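You operate a simulated robot arm through the tools that you are given. There is no shell and no other tool. Be economical: measure what you need, move in short steps, check, and stop when the job is done.

You run a simulated robot arm. Do the job below in one go: nothing can be reset, and whatever is moved stays where it is left.

JOB
Clear up after the snack: pale bun into the bun basket, plate slid aside, crumbs wiped up.
Fine: slide the plate up to the basket; the used cloth goes on the plate. What is to be rubbed or washed off counts as gone when no trace of it is left.
Where things are to end (x, y in the base frame): cream plate within 60 mm of [480, -610].

The check looks at the end state, three seconds after you hand in, the way a careful person would. Anything else that was tipped, shoved, dropped, spilled or broken makes it a failure. Flat cloth is picked up by pressing the open fingertips on it (5 to 10 N) and closing them slowly along it; thin cloth reads only 2 to 8 mm in the jaws.

ROBOT AND FRAMES
A 6-joint arm with a two-finger gripper, on a carriage that runs on a rail from [1137, -4] to [-1203, 4] (x, y) and turns from -210 to 123 degrees about z. Base frame: it is fixed where the carriage stands at the start and does not move with it; the origin is on the floor, on the carriage's upright axis, x ahead of it, y to its left, z up; the surface under the hand at the start is at about z = 760. Lengths are in mm, angles in degrees, forces in N, time in s.
Its first joint turns from -166.0 to 166.0 degrees. Places, roughly: bun basket [700, -600, 800]; cream plate [400, -400, 800]; crumbs [400, -400, 800]. Payload 2.54 kg.
The tool frame sits at the grasp point between the pads (the TCP): z along the fingers, y along the line on which they close. The tips reach 23 mm beyond it. The gripper opens to 126 mm. The gripper's body begins 82 mm behind the TCP.
Orientation is told as [roll, pitch, yaw] about the base's x, y, z axes, in that order, counted from this pose: with the fingers straight down and closing along the base's y, the tool's x points along the base's -x, its y along +y and its z along -z.

CONTROLS
- The arm moves only by the tool arm_command. Its argument "targets" is a list of rows, each an object of numbers (a shift or turn left out is 0, a gripper value left out holds the last): "x", "y", "z": the shift along the tool's x, y, z in units of 20 mm (1.0 is 20 mm); "ax", "ay", "az": the turn, a rotation vector about the tool's x, y, z in units of 4 degrees (1.0 is 4 degrees); "jaw": the gripper command, from -1 (fully open) to 1 (shut), values between in proportion. In form: [{"x": .., "y": .., "z": .., "ax": .., "ay": .., "az": .., "jaw": ..}, ...]. A call has 1 to 20 rows; each row shifts and turns the commanded pose from where the row before left it, along the tool's axes as they then stand. A call with a number of a shift or a turn outside -1 to 1 is refused whole. Each row takes 0.2 s and may step no farther than 50 mm and 8.6 degrees from the row before; otherwise, or with a gripper value out of range, the whole call is refused. Where a pose cannot be reached the arm comes as near as it can. A force on the tool above 40 N (or 10 N above the force at the start of the call, whichever is more), or a blocked arm, ends the call early, and 0.2 s more pass. The fingers move at their own pace and stop on an object; they squeeze with about 34 N. The grip force told is the motor's: it shows also when the fingers shut on nothing. Time passes only in rows, and 0.2 s behind the last, so rows that do not move let the fingers close. The reply holds the time, the measured pose of the TCP, the force on the tool along the base axes, the opening and the grip force, in the units named above and with some noise, with the torque about the TCP (base axes, N m) and any sound that the robot's microphone picked up, and new pictures: "pictures" is both (left out), scene, wrist or none.
- Cameras (640 x 400 px; columns grow to the right, rows downward): "scene" is now at [46.6, 203.2, 1364]; the picture's right is [0.06, -1.00, 0.00], its down [-0.85, -0.05, -0.52] and it looks along [0.52, 0.03, -0.85] (base axes); focal length 214 px, centre (320, 200). "wrist" rides on the gripper at [82, 14, -122] in the tool frame; the picture's right is [-0.17, 0.99, 0.00], its down [-0.79, -0.13, -0.60] and it looks along [-0.59, -0.10, 0.80] (tool axes); focal length 243 px, centre (320, 200). There is no depth. A picture from a camera that has moved, and an enlarged one, comes with that camera's place and axes in the base frame and with its lens.
- lift_body(by): slides the trunk up (or, below 0, down) by that many mm; the arm and the scene camera ride with it, the base frame stays. It gives what a move gives, with no picture.
- roll_base(legs): drives the robot by 1 to 6 legs, each [ahead, left, turn to the left] in mm, mm and degrees, along the robot's own axes; the way and the turn of a leg run together, so that a leg with both is an arc; at most 1500 mm and 180 degrees a leg. The arm and the cameras ride along, it lands a little off, and it stops where it bumps. It keeps to its track: a leg is cut to what the track allows. It gives what a move gives, and a new picture of the scene camera.
- head_to(pan, tilt): turns the head with the scene camera to pan (to the left, within 120 degrees either way) and tilt (down, from -29 to 69), counted from straight ahead of the robot. It gives what a move gives, and a new picture of the scene camera.
- close_up(camera, box): a new picture of the part [left, top, right, bottom] of that camera's present view, enlarged. No time passes.
- close_job(): hands the job in; it is judged then, once.

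Go step by step. Nothing tells you exact positions but the pictures and the camera data: compare them with the known pose of the tool, close in by small moves and look again before you grip or let go. The budget is 120 turns and 260 pictures, counting those below and the enlarged ones. Unless the task says otherwise, let go and move clear before handing in, and close with one line.

The tools are called after "Call:" by a JSON object that holds its "name" and its "arguments". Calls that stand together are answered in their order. arm_command: Moves the arm, as the interface text tells. Its arguments: {"type":"object","properties":{"targets":{"type":"array","items":{"type":"object","properties":{"x":{"type":"number"},"y":{"type":"number"},"z":{"type":"number"},"ax":{"type":"number"},"ay":{"type":"number"},"az":{"type":"number"},"jaw":{"type":"number"}}}},"pictures":{"type":"string","enum":["both","scene","wrist","none"]}},"required":["targets"]} The other tools are called the same way: lift_body (by) slides the trunk up or down; roll_base (legs) drives the base; head_to (pan, tilt) turns the head that bears the scene camera; close_up (camera, box) takes an enlarged picture of a part of a camera's view; close_job () hands the job in.

At the start:

```text
t: 0.0
eef_pos: [330.3, -335.8, 1110.3]
ee_rot: [0.0, 0.1, 0.0]
contact_force: [0.8, 0.1, 0.4]
torque: [-0.03, 0.03, -0.02]
gripper_width: 126.1
grip_force: 0.1
trunk travel left (down, up): [-200.0, 290.0]
robot x, y, heading: [-3.1, -0.6, -0.2]
head pan, tilt: [-120.3, 59.5]
```

scene: 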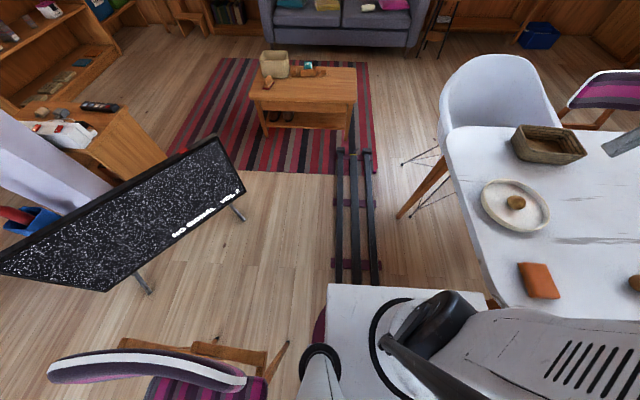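
wrist: 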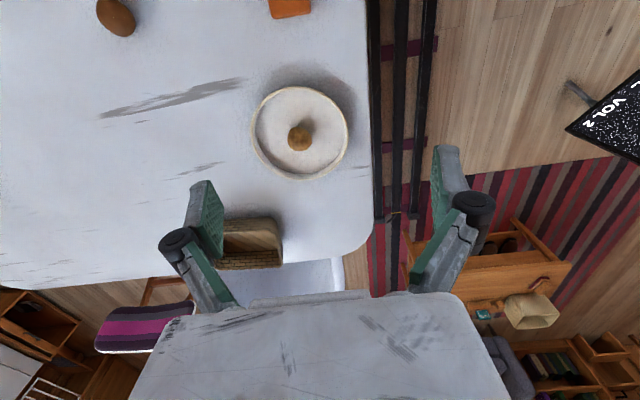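

I see the plate with a bun on it, the basket beyond it, and an orange folded cloth nearer the robot. I'll take enlarged views first to measure.

Call:
{"name": "close_up", "arguments": {"camera": "scene", "box": [440, 100, 640, 310]}}

Call:
{"name": "close_up", "arguments": {"camera": "wrist", "box": [90, 0, 380, 280]}}

Call:
{"name": "head_to", "arguments": {"pan": -60, "tilt": 55}}

```text
1.90 times, centred on (540, 205) of scene
camera zoom: at [46.6, 203.2, 1364.0], right [0.06, -1.0, 0.0], down [-0.85, -0.05, -0.52], along [0.52, 0.03, -0.85], focal length 408 px, centre (-99, 190)
```

zoom: 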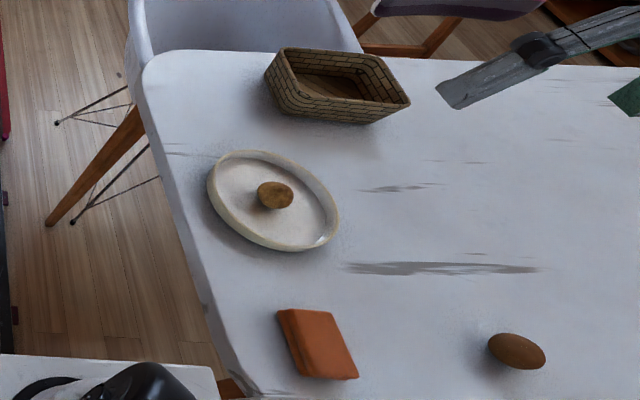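

```text
1.43 times, centred on (235, 140) of wrist
camera zoom: at [248.6, -321.5, 1232.9], right [0.17, 0.99, 0.0], down [0.79, -0.13, 0.6], along [0.59, -0.1, -0.8], focal length 347 px, centre (441, 286)
```

zoom: 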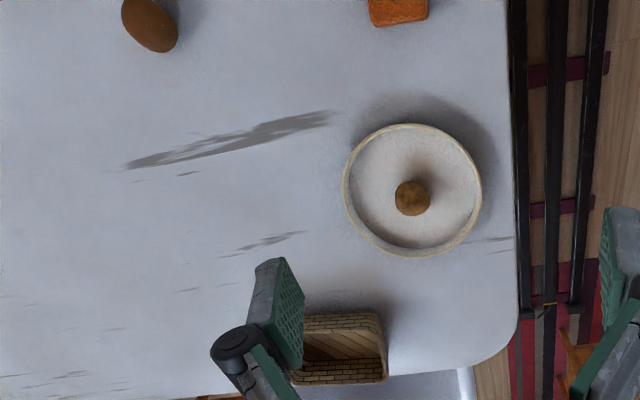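

```text
t: 1.3
eef_pos: [332.3, -337.4, 1111.2]
ee_rot: [-0.1, 0.0, 0.1]
contact_force: [0.6, 0.0, 0.5]
torque: [-0.01, -0.01, -0.04]
gripper_width: 126.0
grip_force: 0.0
trunk travel left (down, up): [-200.0, 290.0]
robot x, y, heading: [1.1, -1.6, -0.0]
head pan, tilt: [-60.0, 55.0]
camera scene: at [50.2, 203.1, 1368.1], right [0.05, -1.0, 0.0], down [-0.82, -0.04, -0.57], along [0.57, 0.03, -0.82], focal length 214 px, centre (320, 200)
```

scene: 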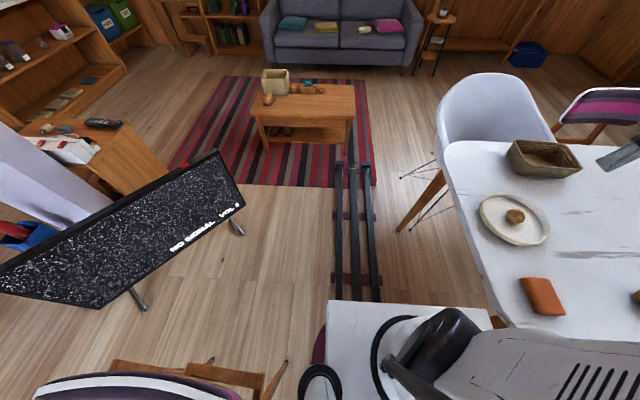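

The plate is at about (418, -392), the tan bun on it, the basket near (690, -595), and a brown egg-like thing and an orange cloth or sponge are nearby. I'll lower the hand for a close look at plate and crumbs.

Call:
{"name": "arm_command", "arguments": {"targets": [{"x": 0.34, "y": -0.19, "z": 0.95}, {"x": 0.34, "y": -0.19, "z": 0.95}, {"x": 0.34, "y": -0.19, "z": 0.95}, {"x": 0.34, "y": -0.19, "z": 0.95}, {"x": 0.34, "y": -0.19, "z": 0.95}, {"x": 0.34, "y": -0.19, "z": 0.95}, {"x": 0.34, "y": -0.19, "z": 0.95}, {"x": 0.34, "y": -0.19, "z": 0.95}, {}], "pictures": "wrist"}}

Call:
{"name": "close_up", "arguments": {"camera": "scene", "box": [460, 170, 570, 260]}}

Call:
{"name": "close_up", "arguments": {"camera": "wrist", "box": [200, 60, 440, 340]}}

```text
t: 3.3
eef_pos: [275.9, -367.0, 959.2]
ee_rot: [-0.1, 0.0, 0.0]
contact_force: [0.2, 0.0, 0.0]
torque: [0.01, 0.01, -0.01]
gripper_width: 125.9
grip_force: 0.0
trunk travel left (down, up): [-200.0, 290.0]
robot x, y, heading: [0.1, -3.2, -0.1]
head pan, tilt: [-60.0, 55.0]
camera wrist: at [193.9, -352.3, 1081.0], right [0.17, 0.99, 0.0], down [0.79, -0.13, 0.6], along [0.59, -0.1, -0.8], focal length 243 px, centre (320, 200)
```

wrist: 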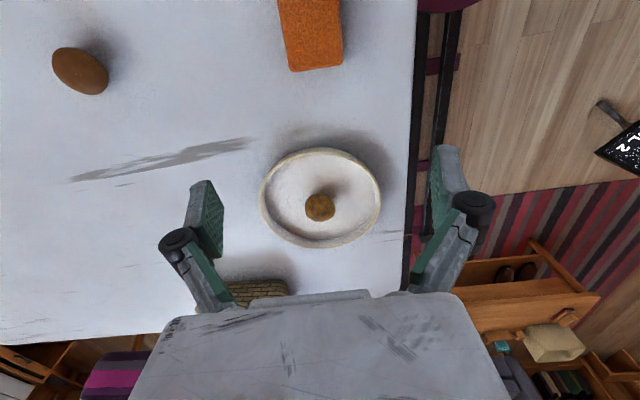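

```text
4.44 times, centred on (515, 215) of scene
camera zoom: at [44.2, 168.7, 1368.8], right [-0.42, -0.91, 0.0], down [-0.74, 0.34, -0.58], along [0.52, -0.24, -0.82], focal length 953 px, centre (-547, 133)
```

zoom: 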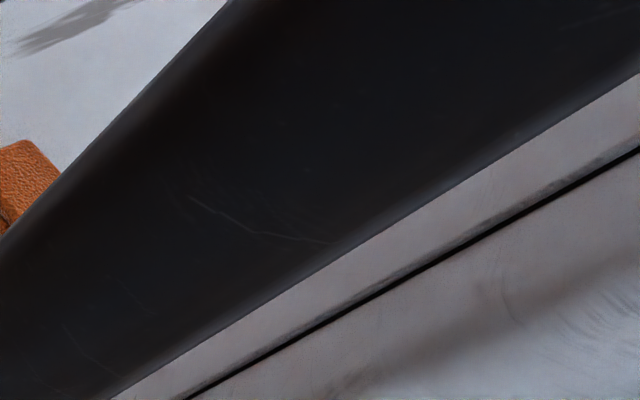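

```text
1.43 times, centred on (320, 200) of wrist
camera zoom: at [193.9, -352.3, 1081.0], right [0.17, 0.99, 0.0], down [0.79, -0.13, 0.6], along [0.59, -0.1, -0.8], focal length 347 px, centre (320, 200)
```

zoom: 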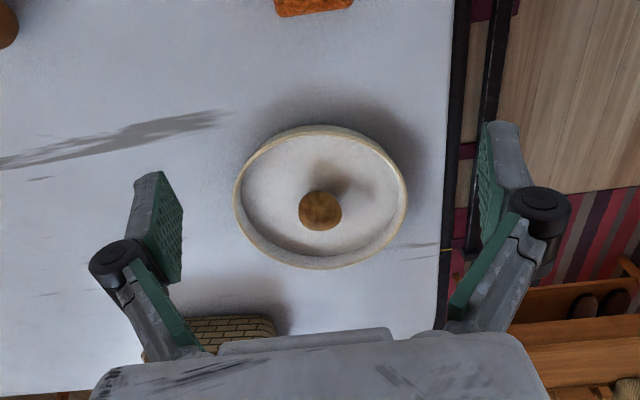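

No crumbs are visible outside the plate yet, so they may lie under or on it. The head is still turning, so I'll wait a moment and look with both cameras.

Call:
{"name": "head_to", "arguments": {"pan": -60, "tilt": 50}}

Call:
{"name": "close_up", "arguments": {"camera": "wrist", "box": [250, 140, 390, 255]}}

Call:
{"name": "close_up", "arguments": {"camera": "wrist", "box": [40, 0, 400, 120]}}

```text
t: 4.0
eef_pos: [277.1, -367.6, 959.6]
ee_rot: [-0.1, 0.0, 0.0]
contact_force: [0.1, 0.3, -0.1]
torque: [0.01, 0.03, -0.03]
gripper_width: 126.1
grip_force: 0.0
trunk travel left (down, up): [-200.0, 290.0]
robot x, y, heading: [2.8, 0.1, -0.1]
head pan, tilt: [-60.0, 50.0]
camera scene: at [44.8, 168.3, 1369.7], right [-0.42, -0.91, 0.0], down [-0.73, 0.34, -0.59], along [0.53, -0.25, -0.81], focal length 214 px, centre (320, 200)
```

scene: 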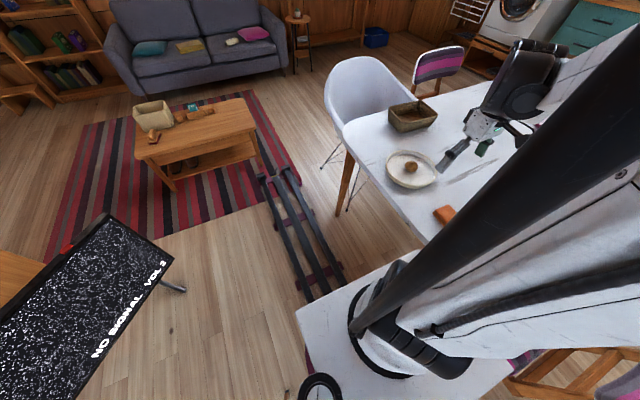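

```text
3.48 times, centred on (320, 198) of wrist
camera zoom: at [194.3, -352.6, 1081.2], right [0.17, 0.99, 0.0], down [0.79, -0.13, 0.6], along [0.59, -0.1, -0.8], focal length 844 px, centre (320, 209)
```

zoom: 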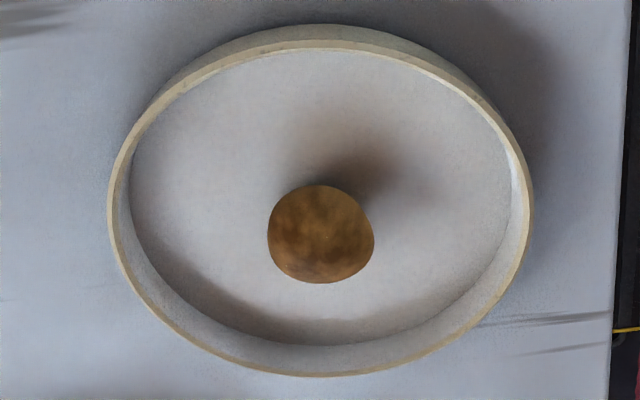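

```text
1.78 times, centred on (220, 60) of wrist
camera zoom: at [194.3, -352.6, 1081.2], right [0.17, 0.99, 0.0], down [0.79, -0.13, 0.6], along [0.59, -0.1, -0.8], focal length 431 px, centre (498, 449)
```

zoom: 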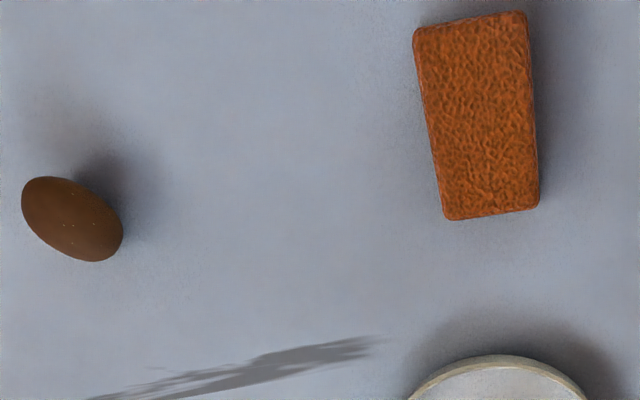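

The thick orange piece at about (190, -362) is the cloth, the brown sesame bun stays, and the pale bun is at about (413, -389). I'll roll the base 200 mm ahead so that basket and target are in easy reach.

Call:
{"name": "roll_base", "arguments": {"legs": [[200, 0, 0]]}}

```text
t: 5.5
eef_pos: [473.1, -369.1, 958.3]
ee_rot: [0.0, -0.1, 0.0]
contact_force: [0.2, 0.1, -0.1]
torque: [-0.02, -0.01, -0.03]
gripper_width: 126.2
grip_force: 0.0
trunk travel left (down, up): [-200.0, 290.0]
robot x, y, heading: [198.7, -3.2, -0.5]
head pan, tilt: [-60.0, 50.0]
camera scene: at [242.0, 167.4, 1370.3], right [-0.42, -0.91, 0.0], down [-0.73, 0.34, -0.59], along [0.54, -0.25, -0.81], focal length 214 px, centre (320, 200)
```

scene: 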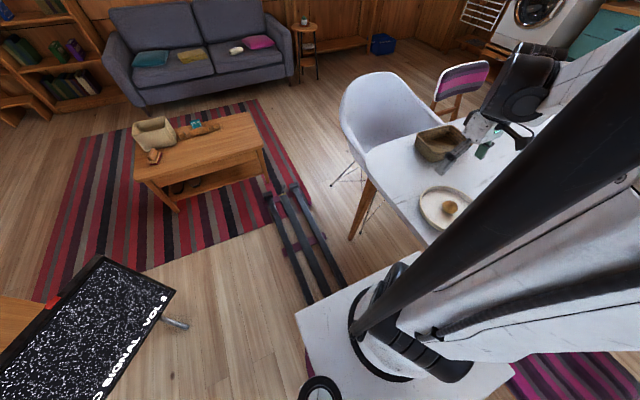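

Now the hand is nearer the basket; I look down with the wrist camera to measure it.

Call:
{"name": "close_up", "arguments": {"camera": "wrist", "box": [0, 0, 640, 400]}}

Call:
{"name": "head_to", "arguments": {"pan": -100, "tilt": 55}}

```text
1.00 times, centred on (320, 200) of wrist (not enlarged: the box is as wide or as high as the picture)
camera zoom: at [390.5, -353.1, 1081.2], right [0.17, 0.99, 0.0], down [0.79, -0.13, 0.6], along [0.59, -0.1, -0.8], focal length 243 px, centre (320, 200)
```

zoom: 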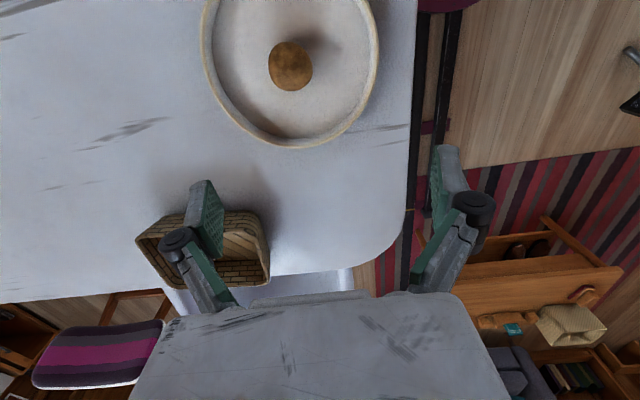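

```text
t: 6.6
eef_pos: [473.0, -369.0, 959.5]
ee_rot: [-0.1, 0.0, -0.1]
contact_force: [0.9, 0.2, 0.0]
torque: [-0.03, 0.01, 0.06]
gripper_width: 126.1
grip_force: 0.1
trunk travel left (down, up): [-200.0, 290.0]
robot x, y, heading: [199.0, -1.6, 0.1]
head pan, tilt: [-100.0, 55.0]
camera scene: at [242.6, 167.2, 1370.8], right [-0.42, -0.91, 0.0], down [-0.73, 0.34, -0.6], along [0.54, -0.25, -0.8], focal length 214 px, centre (320, 200)
```

scene: 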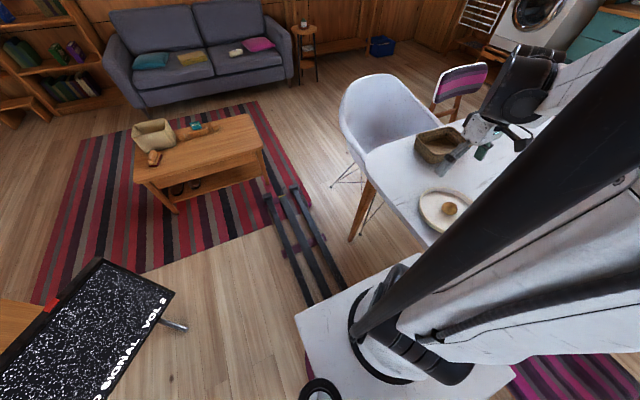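

The bun triangulates to about (422, -391, 790). I move the hand above it and check before descending.

Call:
{"name": "arm_command", "arguments": {"targets": [{"x": 0.52, "y": -0.22, "z": 0.9, "jaw": -0.4}, {"x": 0.52, "y": -0.22, "z": 0.9}, {"x": 0.52, "y": -0.22, "z": 0.9}, {"x": 0.52, "y": -0.22, "z": 0.9}, {"x": 0.52, "y": -0.22, "z": 0.9}, {}], "pictures": "both"}}

```text
t: 8.0
eef_pos: [420.9, -390.4, 869.0]
ee_rot: [0.0, 0.0, 0.0]
contact_force: [0.7, -0.2, 0.2]
torque: [0.01, 0.01, -0.02]
gripper_width: 88.2
grip_force: 0.1
trunk travel left (down, up): [-200.0, 290.0]
robot x, y, heading: [193.8, 1.7, -0.1]
head pan, tilt: [-100.0, 55.0]
camera scene: at [163.1, 127.4, 1368.6], right [-0.98, 0.17, 0.0], down [0.14, 0.81, -0.57], along [-0.1, -0.56, -0.82], focal length 214 px, centre (320, 200)
camera wrist: at [337.9, -375.7, 991.3], right [0.17, 0.99, 0.0], down [0.79, -0.13, 0.6], along [0.59, -0.1, -0.8], focal length 243 px, centre (320, 200)
```

scene: 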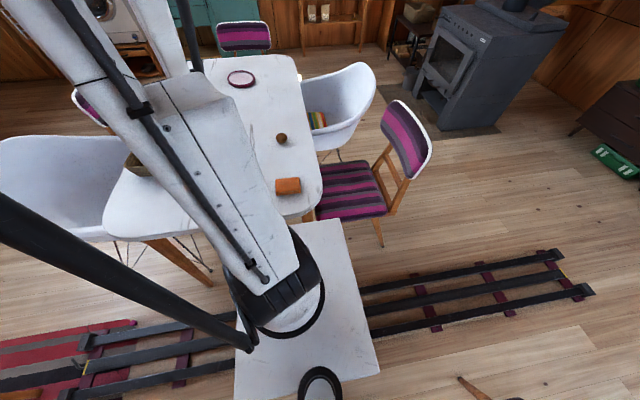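
wrist: 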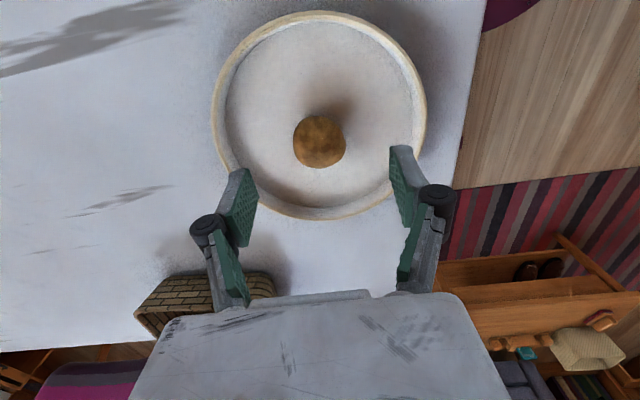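

The hand is centred over the bun. I descend to about z = 797 and close.

Call:
{"name": "arm_command", "arguments": {"targets": [{"z": 0.9}, {"z": 0.9}, {"z": 0.9}, {"z": 0.8}, {}], "pictures": "wrist"}}

Call:
{"name": "arm_command", "arguments": {"targets": [{"jaw": 0.2}, {"jaw": 0.4}, {"jaw": 0.5}, {"jaw": 0.6}, {}], "pictures": "wrist"}}

Call:
{"name": "head_to", "arguments": {"pan": -45, "tilt": 50}}

```text
t: 9.2
eef_pos: [421.2, -390.3, 799.4]
ee_rot: [-0.1, 0.0, 0.0]
contact_force: [0.5, 0.1, 0.4]
torque: [-0.01, 0.01, 0.01]
gripper_width: 88.4
grip_force: 0.1
trunk travel left (down, up): [-200.0, 290.0]
robot x, y, heading: [196.2, -0.5, -0.2]
head pan, tilt: [-100.0, 55.0]
camera wrist: at [338.4, -375.4, 920.9], right [0.17, 0.99, 0.0], down [0.79, -0.13, 0.6], along [0.59, -0.1, -0.8], focal length 243 px, centre (320, 200)
```

wrist: 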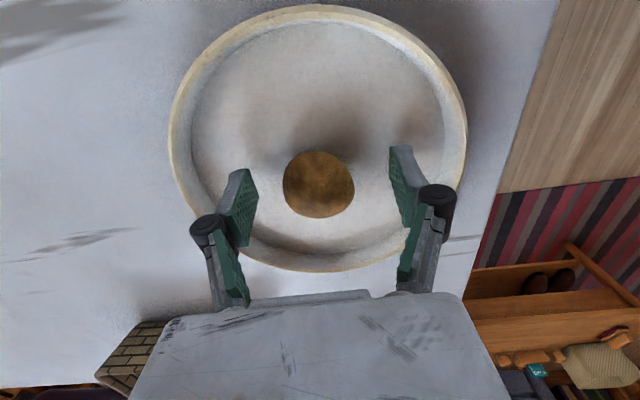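

```text
t: 10.4
eef_pos: [419.1, -390.8, 798.8]
ee_rot: [0.0, 0.0, 0.0]
contact_force: [0.0, 0.4, 0.1]
torque: [-0.03, -0.03, 0.01]
gripper_width: 47.0
grip_force: 33.6
trunk travel left (down, up): [-200.0, 290.0]
robot x, y, heading: [198.2, 2.9, -0.1]
head pan, tilt: [-100.0, 55.0]
camera wrist: at [338.4, -375.4, 921.1], right [0.17, 0.99, 0.0], down [0.79, -0.13, 0.6], along [0.59, -0.1, -0.8], focal length 243 px, centre (320, 200)
```

wrist: 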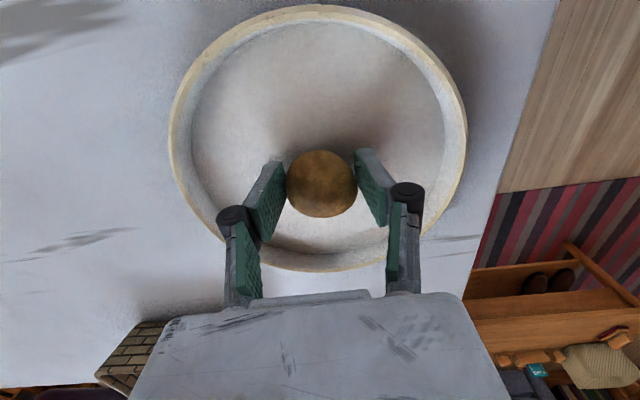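

```text
t: 11.7
eef_pos: [421.7, -390.6, 798.8]
ee_rot: [0.0, 0.1, 0.0]
contact_force: [-0.4, -0.7, -0.7]
torque: [0.01, 0.01, 0.03]
gripper_width: 47.2
grip_force: 34.5
trunk travel left (down, up): [-200.0, 290.0]
robot x, y, heading: [195.6, -0.5, 0.2]
head pan, tilt: [-45.0, 50.0]
camera scene: at [230.1, 144.0, 1375.1], right [-0.71, -0.71, 0.0], down [-0.54, 0.54, -0.64], along [0.45, -0.46, -0.77], focal length 214 px, centre (320, 200)
```

scene: 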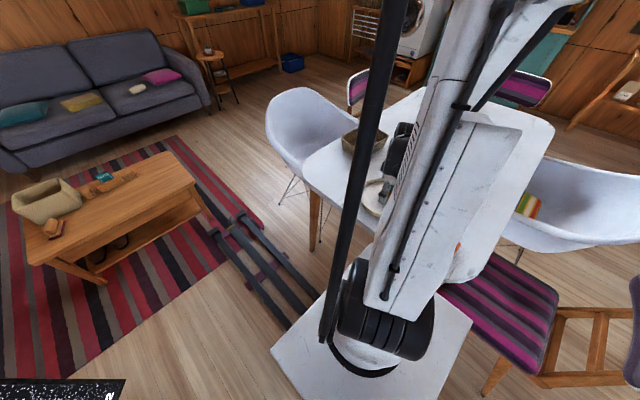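

The bun is held (47 mm, 34 N). I lift it and go to a viewpoint facing the basket.

Call:
{"name": "arm_command", "arguments": {"targets": [{"z": -1}, {"z": -1}, {"z": -1}, {"z": -0.41, "x": -0.15, "y": -0.95}, {"z": -0.41, "x": -0.15, "y": -0.95}, {"z": -0.41, "x": -0.15, "y": -0.95}, {"z": -0.41, "x": -0.15, "y": -0.95}, {"z": -0.41, "x": -0.15, "y": -0.95}, {"z": -0.41, "x": -0.15, "y": -0.95}, {"z": -0.41, "x": -0.15, "y": -0.95}, {"z": -0.41, "x": -0.15, "y": -0.95}, {"z": -0.41, "x": -0.15, "y": -0.95}, {"z": -0.41, "x": -0.15, "y": -0.95}, {}], "pictures": "both"}}

Call:
{"name": "close_up", "arguments": {"camera": "wrist", "box": [200, 120, 440, 300]}}

```text
t: 14.7
eef_pos: [450.8, -581.1, 941.9]
ee_rot: [0.0, 0.0, 0.0]
contact_force: [-0.6, 0.6, -1.4]
torque: [-0.01, -0.03, 0.02]
gripper_width: 47.3
grip_force: 33.8
trunk travel left (down, up): [-200.0, 290.0]
robot x, y, heading: [196.2, -2.1, -0.3]
head pan, tilt: [-45.0, 50.0]
camera scene: at [230.1, 143.8, 1375.1], right [-0.71, -0.71, 0.0], down [-0.54, 0.54, -0.64], along [0.45, -0.45, -0.77], focal length 214 px, centre (320, 200)
camera wrist: at [368.1, -566.0, 1063.8], right [0.17, 0.99, 0.0], down [0.79, -0.13, 0.6], along [0.59, -0.1, -0.8], focal length 243 px, centre (320, 200)
```

scene: 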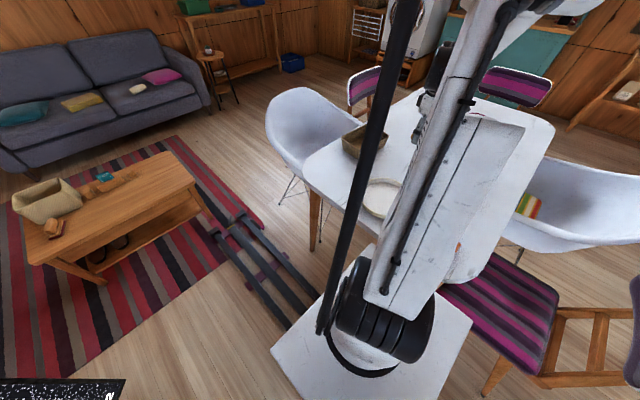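
wrist: 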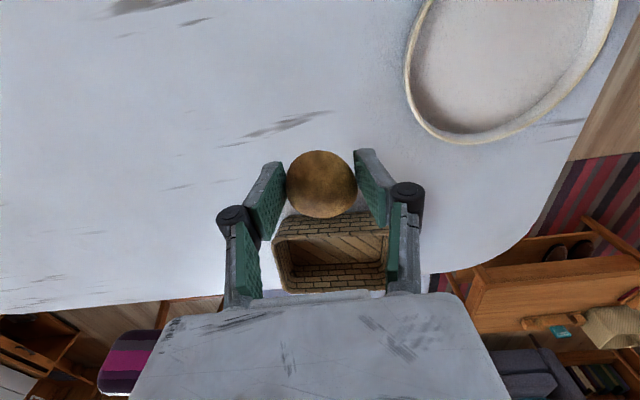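

```text
2.22 times, centred on (320, 210) of wrist
camera zoom: at [368.1, -566.0, 1063.8], right [0.17, 0.99, 0.0], down [0.79, -0.13, 0.6], along [0.59, -0.1, -0.8], focal length 539 px, centre (320, 178)
```

zoom: 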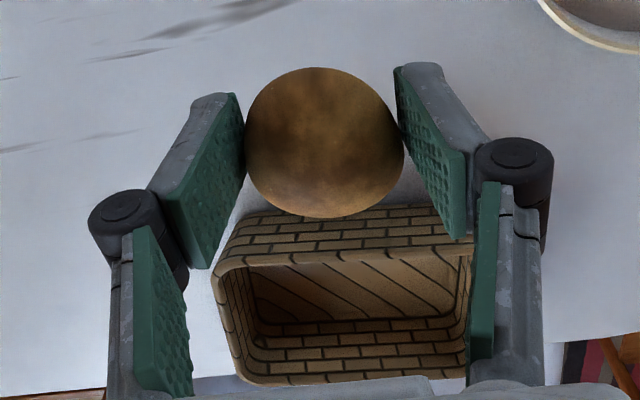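

The basket rim spans about x 617–754, y −681…−508, top near z = 815; its centre is about (686, -595). I carry the bun over it.

Call:
{"name": "arm_command", "arguments": {"targets": [{"x": -0.98, "y": -0.06}, {"x": -0.98, "y": -0.06}, {"x": -0.98, "y": -0.06}, {"x": -0.98, "y": -0.06}, {"x": -0.98, "y": -0.06}, {"x": -0.98, "y": -0.06}, {"x": -0.98, "y": -0.06}, {"x": -0.98, "y": -0.06}, {"x": -0.98, "y": -0.06}, {"x": -0.98, "y": -0.06}, {"x": -0.98, "y": -0.06}, {"x": -0.98, "y": -0.06}, {"z": 0.8}, {"z": 0.8}, {"z": 0.8}, {"z": 0.8}, {}], "pictures": "both"}}

Call:
{"name": "close_up", "arguments": {"camera": "scene", "box": [320, 70, 480, 200]}}

```text
t: 18.3
eef_pos: [686.1, -594.2, 876.4]
ee_rot: [0.1, 0.1, 0.0]
contact_force: [0.0, 0.0, -1.2]
torque: [0.03, -0.02, -0.01]
gripper_width: 47.1
grip_force: 34.2
trunk travel left (down, up): [-200.0, 290.0]
robot x, y, heading: [196.8, 0.3, -0.1]
head pan, tilt: [-45.0, 50.0]
camera scene: at [230.2, 143.9, 1375.1], right [-0.71, -0.71, 0.0], down [-0.54, 0.54, -0.64], along [0.45, -0.45, -0.77], focal length 214 px, centre (320, 200)
camera wrist: at [603.3, -580.0, 998.2], right [0.17, 0.99, 0.0], down [0.79, -0.13, 0.6], along [0.59, -0.1, -0.8], focal length 243 px, centre (320, 200)
```

scene: 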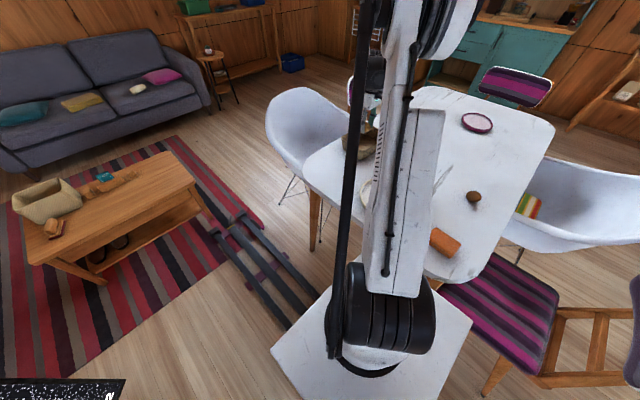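
wrist: 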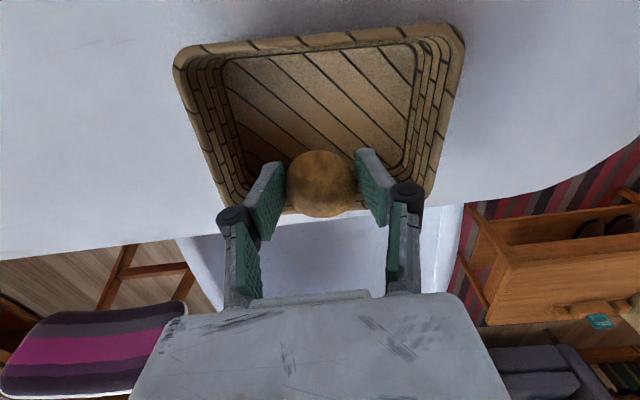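

```text
3.08 times, centred on (400, 135) of scene
camera zoom: at [230.2, 143.9, 1375.1], right [-0.71, -0.71, 0.0], down [-0.54, 0.54, -0.64], along [0.45, -0.45, -0.77], focal length 660 px, centre (74, 400)
```

zoom: 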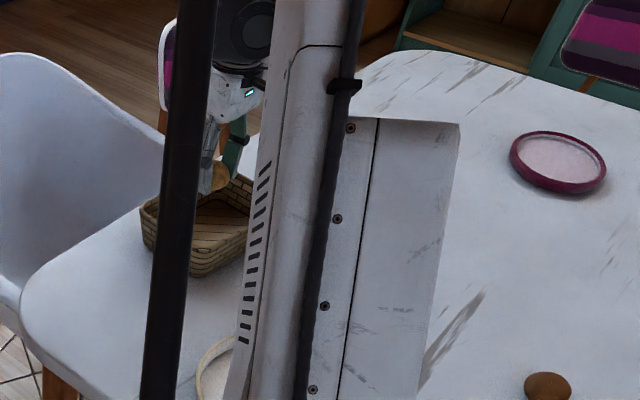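

The bun is over the basket's middle. I lower it inside and release gently.

Call:
{"name": "arm_command", "arguments": {"targets": [{"z": 0.7, "y": 0.1}, {"z": 0.7, "y": 0.1}, {"z": 0.7}, {"z": 0.7}, {"z": 0.6}, {}], "pictures": "wrist"}}

```text
t: 19.7
eef_pos: [685.3, -590.9, 809.0]
ee_rot: [-0.1, 0.1, 0.0]
contact_force: [-0.8, 0.1, -0.7]
torque: [0.0, 0.0, 0.02]
gripper_width: 47.1
grip_force: 33.4
trunk travel left (down, up): [-200.0, 290.0]
robot x, y, heading: [197.9, -0.8, 0.2]
head pan, tilt: [-45.0, 50.0]
camera wrist: at [603.7, -575.8, 930.8], right [0.17, 0.99, 0.0], down [0.79, -0.13, 0.6], along [0.59, -0.1, -0.8], focal length 243 px, centre (320, 200)
```

wrist: 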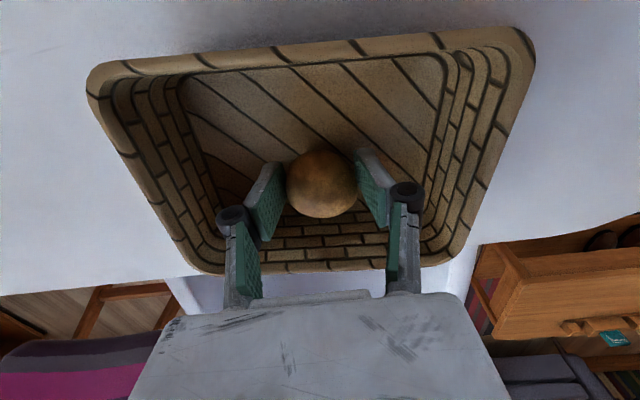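

A little lower to the floor of the basket, then open partly and rise.

Call:
{"name": "arm_command", "arguments": {"targets": [{"z": 0.25}, {"z": 0.2}, {}, {"jaw": 0.15}, {"jaw": 0.0}, {"jaw": -0.1}, {}], "pictures": "wrist"}}

Call:
{"name": "arm_command", "arguments": {"targets": [{"z": -0.6}, {"z": -1}, {"z": -1}, {"z": -1}, {"z": -1}, {"z": -1}, {}], "pictures": "wrist"}}

```text
t: 21.3
eef_pos: [685.6, -591.1, 800.4]
ee_rot: [0.0, 0.0, -0.1]
contact_force: [-1.1, 0.2, -0.2]
torque: [-0.01, 0.0, -0.01]
gripper_width: 69.5
grip_force: 0.1
trunk travel left (down, up): [-200.0, 290.0]
robot x, y, heading: [197.4, -2.1, -0.1]
head pan, tilt: [-45.0, 50.0]
camera wrist: at [603.5, -575.8, 922.2], right [0.17, 0.99, 0.0], down [0.79, -0.13, 0.6], along [0.59, -0.1, -0.8], focal length 243 px, centre (320, 200)
```

wrist: 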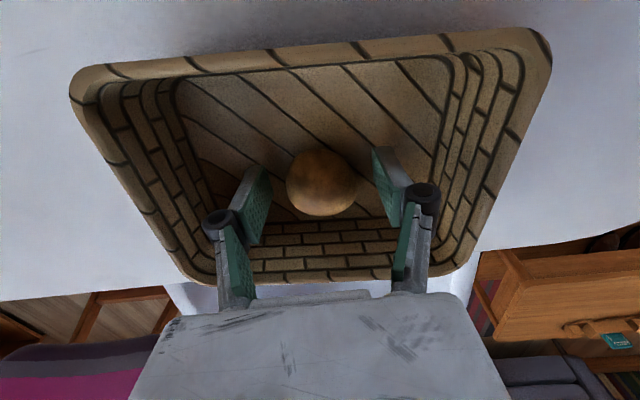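

```text
t: 22.9
eef_pos: [686.0, -591.6, 911.5]
ee_rot: [0.0, -0.1, 0.0]
contact_force: [0.2, 0.3, -0.2]
torque: [-0.01, -0.02, -0.02]
gripper_width: 69.5
grip_force: 0.0
trunk travel left (down, up): [-200.0, 290.0]
robot x, y, heading: [199.0, 1.7, -0.1]
head pan, tilt: [-45.0, 50.0]
camera wrist: at [603.5, -575.9, 1034.4], right [0.17, 0.99, 0.0], down [0.79, -0.13, 0.6], along [0.59, -0.1, -0.8], focal length 243 px, centre (320, 200)
```

wrist: 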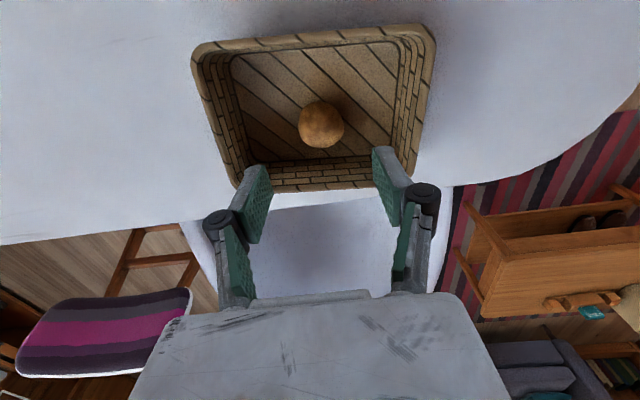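

The bun lies in the basket. Next I go over the plate's +y rim (about (424, -301)) to grip the rim with one finger inside and one outside.

Call:
{"name": "arm_command", "arguments": {"targets": [{"x": 0.873, "y": 0.967, "z": 0.1}, {"x": 0.873, "y": 0.967, "z": 0.1}, {"x": 0.873, "y": 0.967, "z": 0.1}, {"x": 0.873, "y": 0.967, "z": 0.1}, {"x": 0.873, "y": 0.967, "z": 0.1}, {"x": 0.873, "y": 0.967, "z": 0.1}, {"x": 0.873, "y": 0.967, "z": 0.1}, {"x": 0.873, "y": 0.967, "z": 0.1}, {"x": 0.873, "y": 0.967, "z": 0.1}, {"x": 0.873, "y": 0.967, "z": 0.1}, {"x": 0.873, "y": 0.967, "z": 0.1}, {"x": 0.873, "y": 0.967, "z": 0.1}, {"x": 0.873, "y": 0.967, "z": 0.1}, {"x": 0.873, "y": 0.967, "z": 0.1}, {"x": 0.873, "y": 0.967, "z": 0.1, "jaw": 0.1}, {}, {}], "pictures": "both"}}

Call:
{"name": "close_up", "arguments": {"camera": "wrist", "box": [80, 0, 400, 240]}}

```text
t: 26.5
eef_pos: [425.3, -302.7, 882.3]
ee_rot: [0.0, -0.1, -0.1]
contact_force: [-0.1, 0.7, 0.5]
torque: [-0.03, -0.03, -0.01]
gripper_width: 56.8
grip_force: 0.0
trunk travel left (down, up): [-200.0, 290.0]
robot x, y, heading: [194.7, -1.4, -0.4]
head pan, tilt: [-45.0, 50.0]
camera scene: at [233.1, 133.4, 1394.3], right [-0.75, -0.66, 0.0], down [-0.39, 0.45, -0.8], along [0.53, -0.6, -0.6], focal length 214 px, centre (320, 200)
camera wrist: at [343.2, -287.1, 1003.7], right [0.17, 0.99, 0.0], down [0.79, -0.13, 0.6], along [0.59, -0.1, -0.8], focal length 243 px, centre (320, 200)
```

scene: 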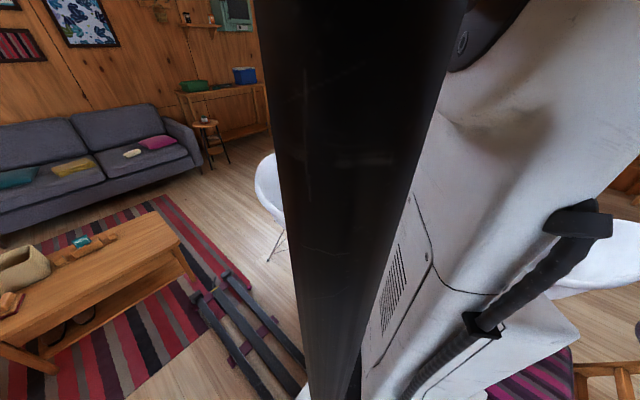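
wrist: 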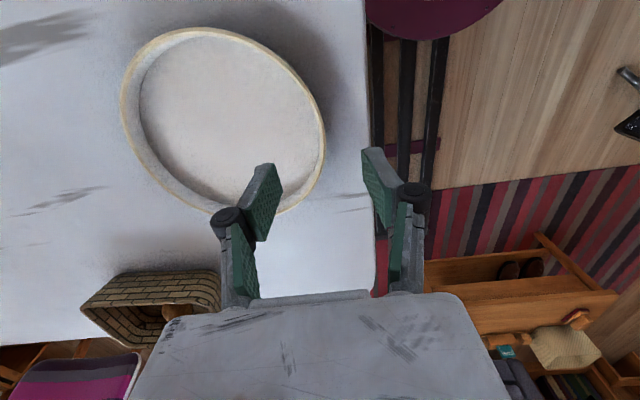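

```text
1.67 times, centred on (240, 120) of wrist
camera zoom: at [343.2, -287.1, 1003.7], right [0.17, 0.99, 0.0], down [0.79, -0.13, 0.6], along [0.59, -0.1, -0.8], focal length 404 px, centre (453, 333)
```

zoom: 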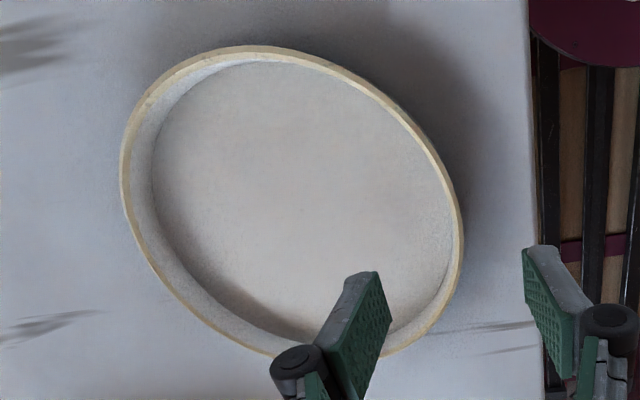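

The plate itself is clean, so the crumbs are probably under it. I descend over the rim in stages.

Call:
{"name": "arm_command", "arguments": {"targets": [{"z": 0.85, "y": 0.15}, {"z": 0.85}, {"z": 0.85}, {"z": 0.8}, {}], "pictures": "wrist"}}

Call:
{"name": "arm_command", "arguments": {"targets": [{"z": 0.4}, {"z": 0.4}, {}], "pictures": "wrist"}}

```text
t: 27.7
eef_pos: [424.0, -297.9, 814.5]
ee_rot: [0.0, 0.0, 0.0]
contact_force: [0.6, 0.2, -0.1]
torque: [-0.03, 0.03, -0.01]
gripper_width: 56.7
grip_force: 0.0
trunk travel left (down, up): [-200.0, 290.0]
robot x, y, heading: [196.3, -3.6, -0.2]
head pan, tilt: [-45.0, 50.0]
camera wrist: at [342.0, -283.2, 936.7], right [0.17, 0.99, 0.0], down [0.79, -0.13, 0.6], along [0.59, -0.1, -0.8], focal length 243 px, centre (320, 200)
```

wrist: 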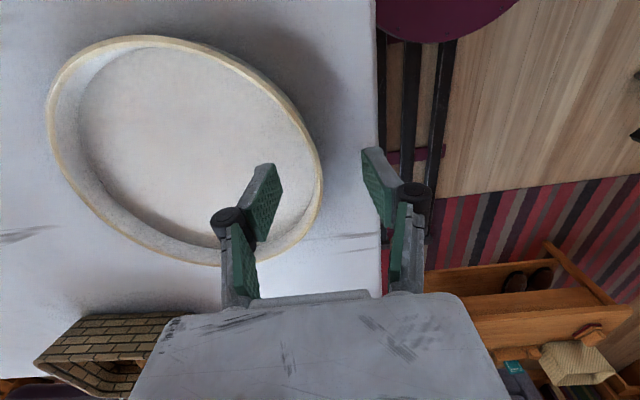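

```text
t: 28.5
eef_pos: [423.6, -298.1, 799.2]
ee_rot: [-0.1, 0.0, 0.1]
contact_force: [0.1, 0.0, 0.4]
torque: [-0.02, 0.0, 0.01]
gripper_width: 56.6
grip_force: 0.0
trunk travel left (down, up): [-200.0, 290.0]
robot x, y, heading: [201.7, 0.6, -0.1]
head pan, tilt: [-45.0, 50.0]
camera wrist: at [341.7, -282.9, 921.0], right [0.17, 0.99, 0.0], down [0.79, -0.13, 0.6], along [0.59, -0.1, -0.8], focal length 243 px, centre (320, 200)
```

wrist: 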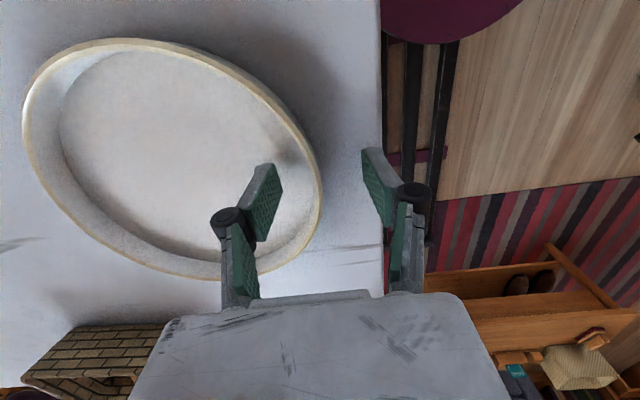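

Slightly lower, then close on the rim.

Call:
{"name": "arm_command", "arguments": {"targets": [{"z": 0.2}, {"jaw": 0.4}, {"jaw": 0.6}, {"jaw": 0.8}, {"jaw": 0.95}, {}, {}], "pictures": "wrist"}}

```text
t: 30.1
eef_pos: [423.6, -298.5, 796.3]
ee_rot: [0.1, 0.0, 0.0]
contact_force: [-1.1, -0.3, 1.4]
torque: [-0.02, 0.35, 0.01]
gripper_width: 9.9
grip_force: 33.8
trunk travel left (down, up): [-200.0, 290.0]
robot x, y, heading: [194.2, 1.9, 0.2]
head pan, tilt: [-45.0, 50.0]
camera wrist: at [341.8, -282.8, 917.3], right [0.17, 0.99, 0.0], down [0.79, -0.13, 0.6], along [0.59, -0.1, -0.8], focal length 243 px, centre (320, 200)
```

wrist: 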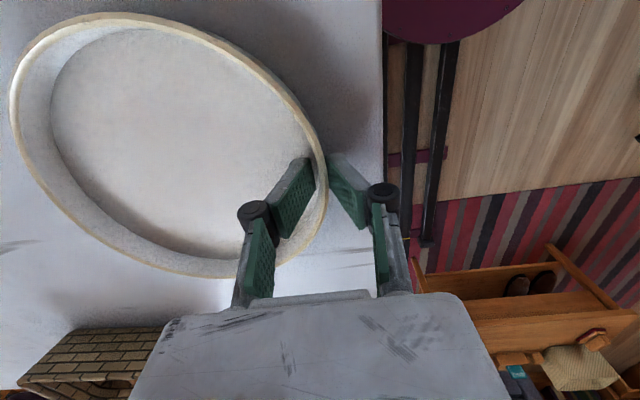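

The rim is held. I slide the plate straight to about (490, -608), flat on the table.

Call:
{"name": "arm_command", "arguments": {"targets": [{"x": -0.24, "y": -0.79}, {"x": -0.24, "y": -0.79}, {"x": -0.24, "y": -0.79}, {"x": -0.24, "y": -0.79}, {"x": -0.24, "y": -0.79}, {"x": -0.24, "y": -0.79}, {"x": -0.24, "y": -0.79}, {}], "pictures": "wrist"}}

Call:
{"name": "arm_command", "arguments": {"targets": [{"x": -0.24, "y": -0.79}, {"x": -0.24, "y": -0.79}, {"x": -0.24, "y": -0.79}, {"x": -0.24, "y": -0.79}, {"x": -0.24, "y": -0.79}, {"x": -0.24, "y": -0.79}, {"x": -0.24, "y": -0.79}, {}], "pictures": "wrist"}}

```text
t: 31.9
eef_pos: [457.8, -408.1, 794.7]
ee_rot: [0.1, 0.0, 0.0]
contact_force: [-0.4, 3.2, 7.7]
torque: [0.13, 0.55, -0.18]
gripper_width: 9.7
grip_force: 34.2
trunk travel left (down, up): [-200.0, 290.0]
robot x, y, heading: [196.5, -1.4, 0.0]
head pan, tilt: [-45.0, 50.0]
camera wrist: at [375.6, -393.0, 916.9], right [0.17, 0.99, 0.0], down [0.79, -0.13, 0.6], along [0.59, -0.1, -0.8], focal length 243 px, centre (320, 200)
```

wrist: 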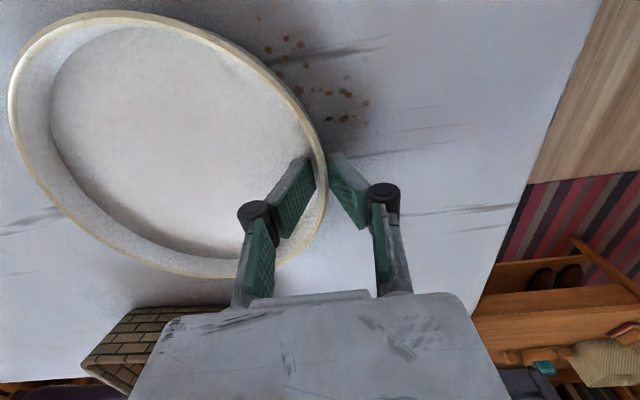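

```text
t: 33.7
eef_pos: [491.4, -519.8, 794.2]
ee_rot: [0.0, 0.0, -0.1]
contact_force: [-0.5, -0.8, 0.0]
torque: [-0.04, 0.03, -0.06]
gripper_width: 9.8
grip_force: 33.3
trunk travel left (down, up): [-200.0, 290.0]
robot x, y, heading: [195.5, -0.9, -0.3]
head pan, tilt: [-45.0, 50.0]
camera wrist: at [408.6, -504.5, 917.8], right [0.17, 0.99, 0.0], down [0.79, -0.13, 0.6], along [0.59, -0.1, -0.8], focal length 243 px, centre (320, 200)
```

wrist: 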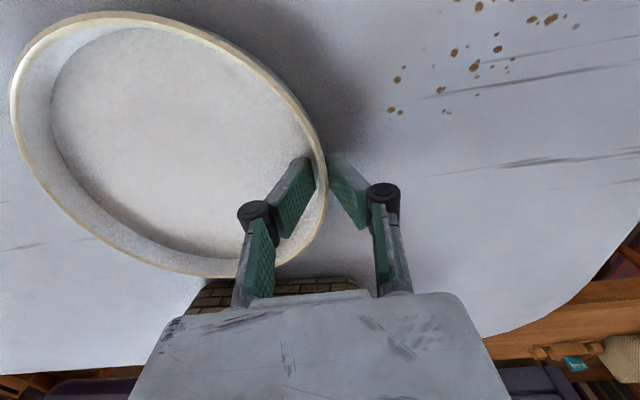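

Crumbs appeared where the plate stood, as expected. I nudge the plate 10 mm closer to the basket, release and rise.

Call:
{"name": "arm_command", "arguments": {"targets": [{"x": -0.25}, {"x": -0.25}, {}, {"jaw": 0.6}, {"jaw": 0.3}, {}, {}, {"z": -0.7}, {"z": -1}, {"z": -1}, {"z": -1}, {"z": -1}, {"z": -1}, {}], "pictures": "both"}}

```text
t: 36.7
eef_pos: [501.3, -518.8, 909.8]
ee_rot: [0.0, 0.1, 0.0]
contact_force: [0.2, 1.0, 0.5]
torque: [-0.01, -0.03, -0.01]
gripper_width: 44.4
grip_force: 0.0
trunk travel left (down, up): [-200.0, 290.0]
robot x, y, heading: [196.7, 1.0, 0.0]
head pan, tilt: [-45.0, 50.0]
camera scene: at [230.0, 144.2, 1375.1], right [-0.71, -0.71, 0.0], down [-0.54, 0.54, -0.64], along [0.45, -0.46, -0.77], focal length 214 px, centre (320, 200)
camera wrist: at [418.9, -503.8, 1031.3], right [0.17, 0.99, 0.0], down [0.79, -0.13, 0.6], along [0.59, -0.1, -0.8], focal length 243 px, centre (320, 200)
```

scene: 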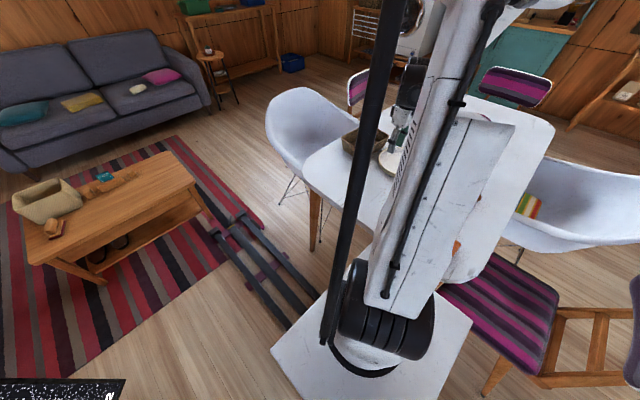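
wrist: 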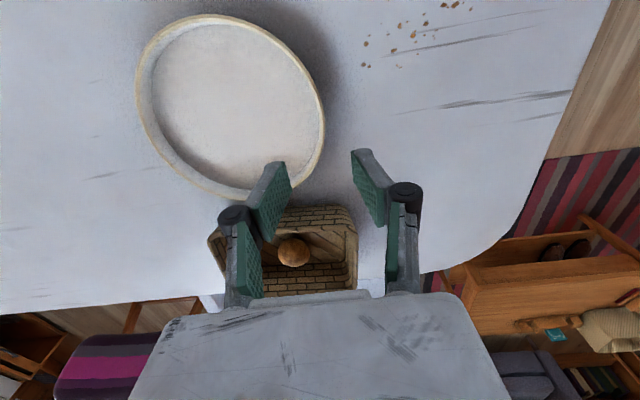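

The plate rests at about (505, -605), next to the basket. Now I go to above the orange cloth, passing over the crumbs.

Call:
{"name": "arm_command", "arguments": {"targets": [{"x": 0.975, "y": 0.49}, {"x": 0.975, "y": 0.49}, {"x": 0.975, "y": 0.49}, {"x": 0.975, "y": 0.49}, {"x": 0.975, "y": 0.49}, {"x": 0.975, "y": 0.49}, {"x": 0.975, "y": 0.49}, {"x": 0.975, "y": 0.49}, {"x": 0.975, "y": 0.49}, {"x": 0.975, "y": 0.49}, {}], "pictures": "wrist"}}

Call:
{"name": "close_up", "arguments": {"camera": "wrist", "box": [200, 100, 500, 300]}}

Call:
{"name": "arm_command", "arguments": {"targets": [{"x": 0.975, "y": 0.49}, {"x": 0.975, "y": 0.49}, {"x": 0.975, "y": 0.49}, {"x": 0.975, "y": 0.49}, {"x": 0.975, "y": 0.49, "jaw": -0.6}, {"x": 0.975, "y": 0.49}, {}], "pictures": "wrist"}}

```text
t: 39.1
eef_pos: [304.8, -421.2, 909.7]
ee_rot: [0.0, 0.0, 0.0]
contact_force: [-0.1, -0.3, 0.2]
torque: [-0.06, 0.01, 0.0]
gripper_width: 44.2
grip_force: 0.0
trunk travel left (down, up): [-200.0, 290.0]
robot x, y, heading: [197.1, -1.8, -0.1]
head pan, tilt: [-45.0, 50.0]
camera wrist: at [222.9, -406.0, 1031.6], right [0.17, 0.99, 0.0], down [0.79, -0.13, 0.6], along [0.59, -0.1, -0.8], focal length 243 px, centre (320, 200)
```

wrist: 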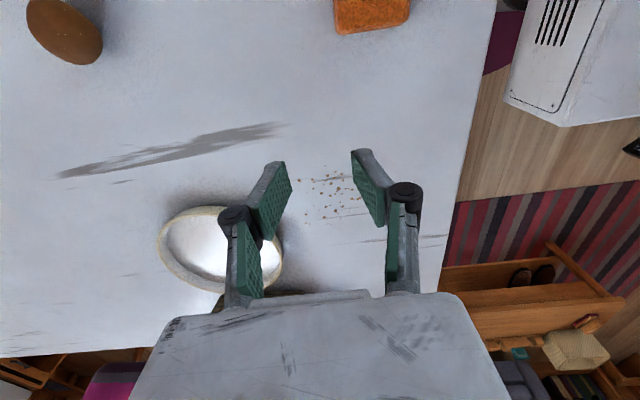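

```text
2.00 times, centred on (350, 200) of wrist
camera zoom: at [222.9, -406.0, 1031.6], right [0.17, 0.99, 0.0], down [0.79, -0.13, 0.6], along [0.59, -0.1, -0.8], focal length 485 px, centre (260, 200)
```

zoom: 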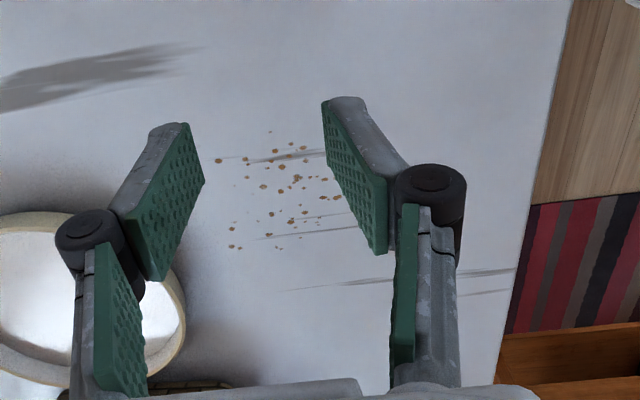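

```text
t: 40.9
eef_pos: [184.9, -390.3, 910.8]
ee_rot: [0.0, 0.1, 0.1]
contact_force: [-0.1, 0.6, 0.3]
torque: [0.02, -0.04, -0.01]
gripper_width: 100.6
grip_force: 0.0
trunk travel left (down, up): [-200.0, 290.0]
robot x, y, heading: [197.6, -1.8, -0.1]
head pan, tilt: [-45.0, 50.0]
stopped in row 7: the arm was blocked; the commanded pose is now the measured one
camera wrist: at [103.3, -374.3, 1032.9], right [0.17, 0.99, 0.0], down [0.79, -0.13, 0.6], along [0.59, -0.1, -0.8], focal length 243 px, centre (320, 200)
```

wrist: 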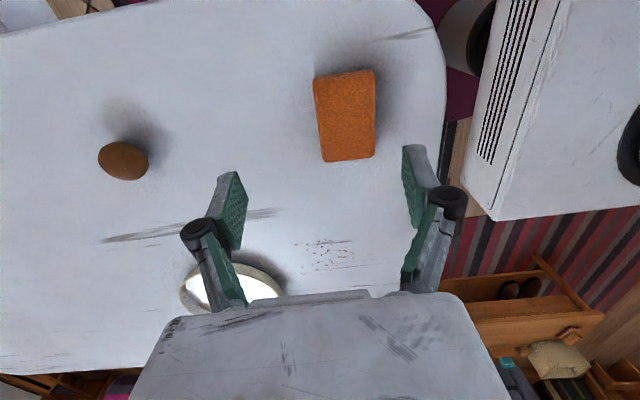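

The crumbs cover about x 365–475, y −475…−370, and the cloth (57 × 88 mm) is centred at about (191, -362). The arm is too folded here, so I roll the base back to gain room.

Call:
{"name": "roll_base", "arguments": {"legs": [[-270, 0, 0]]}}

```text
t: 42.8
eef_pos: [-81.2, -387.6, 911.5]
ee_rot: [0.1, 0.0, -0.1]
contact_force: [0.5, 0.0, -0.1]
torque: [0.0, 0.01, 0.0]
gripper_width: 100.8
grip_force: 0.0
trunk travel left (down, up): [-200.0, 290.0]
robot x, y, heading: [-70.3, -1.6, -0.3]
head pan, tilt: [-45.0, 50.0]
camera scene: at [-18.1, 152.5, 1393.7], right [-0.54, -0.84, 0.0], down [-0.51, 0.33, -0.8], along [0.67, -0.43, -0.6], focal length 214 px, centre (320, 200)
```

scene: 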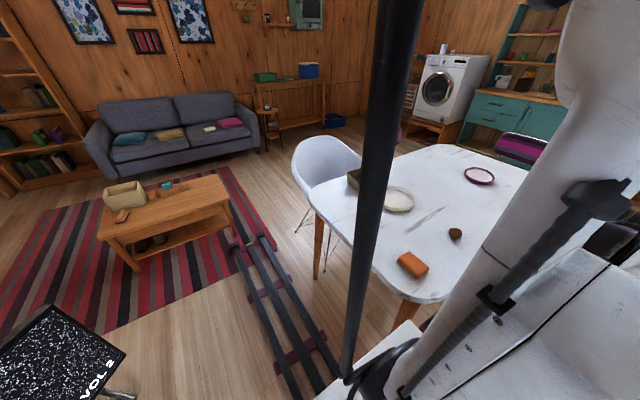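

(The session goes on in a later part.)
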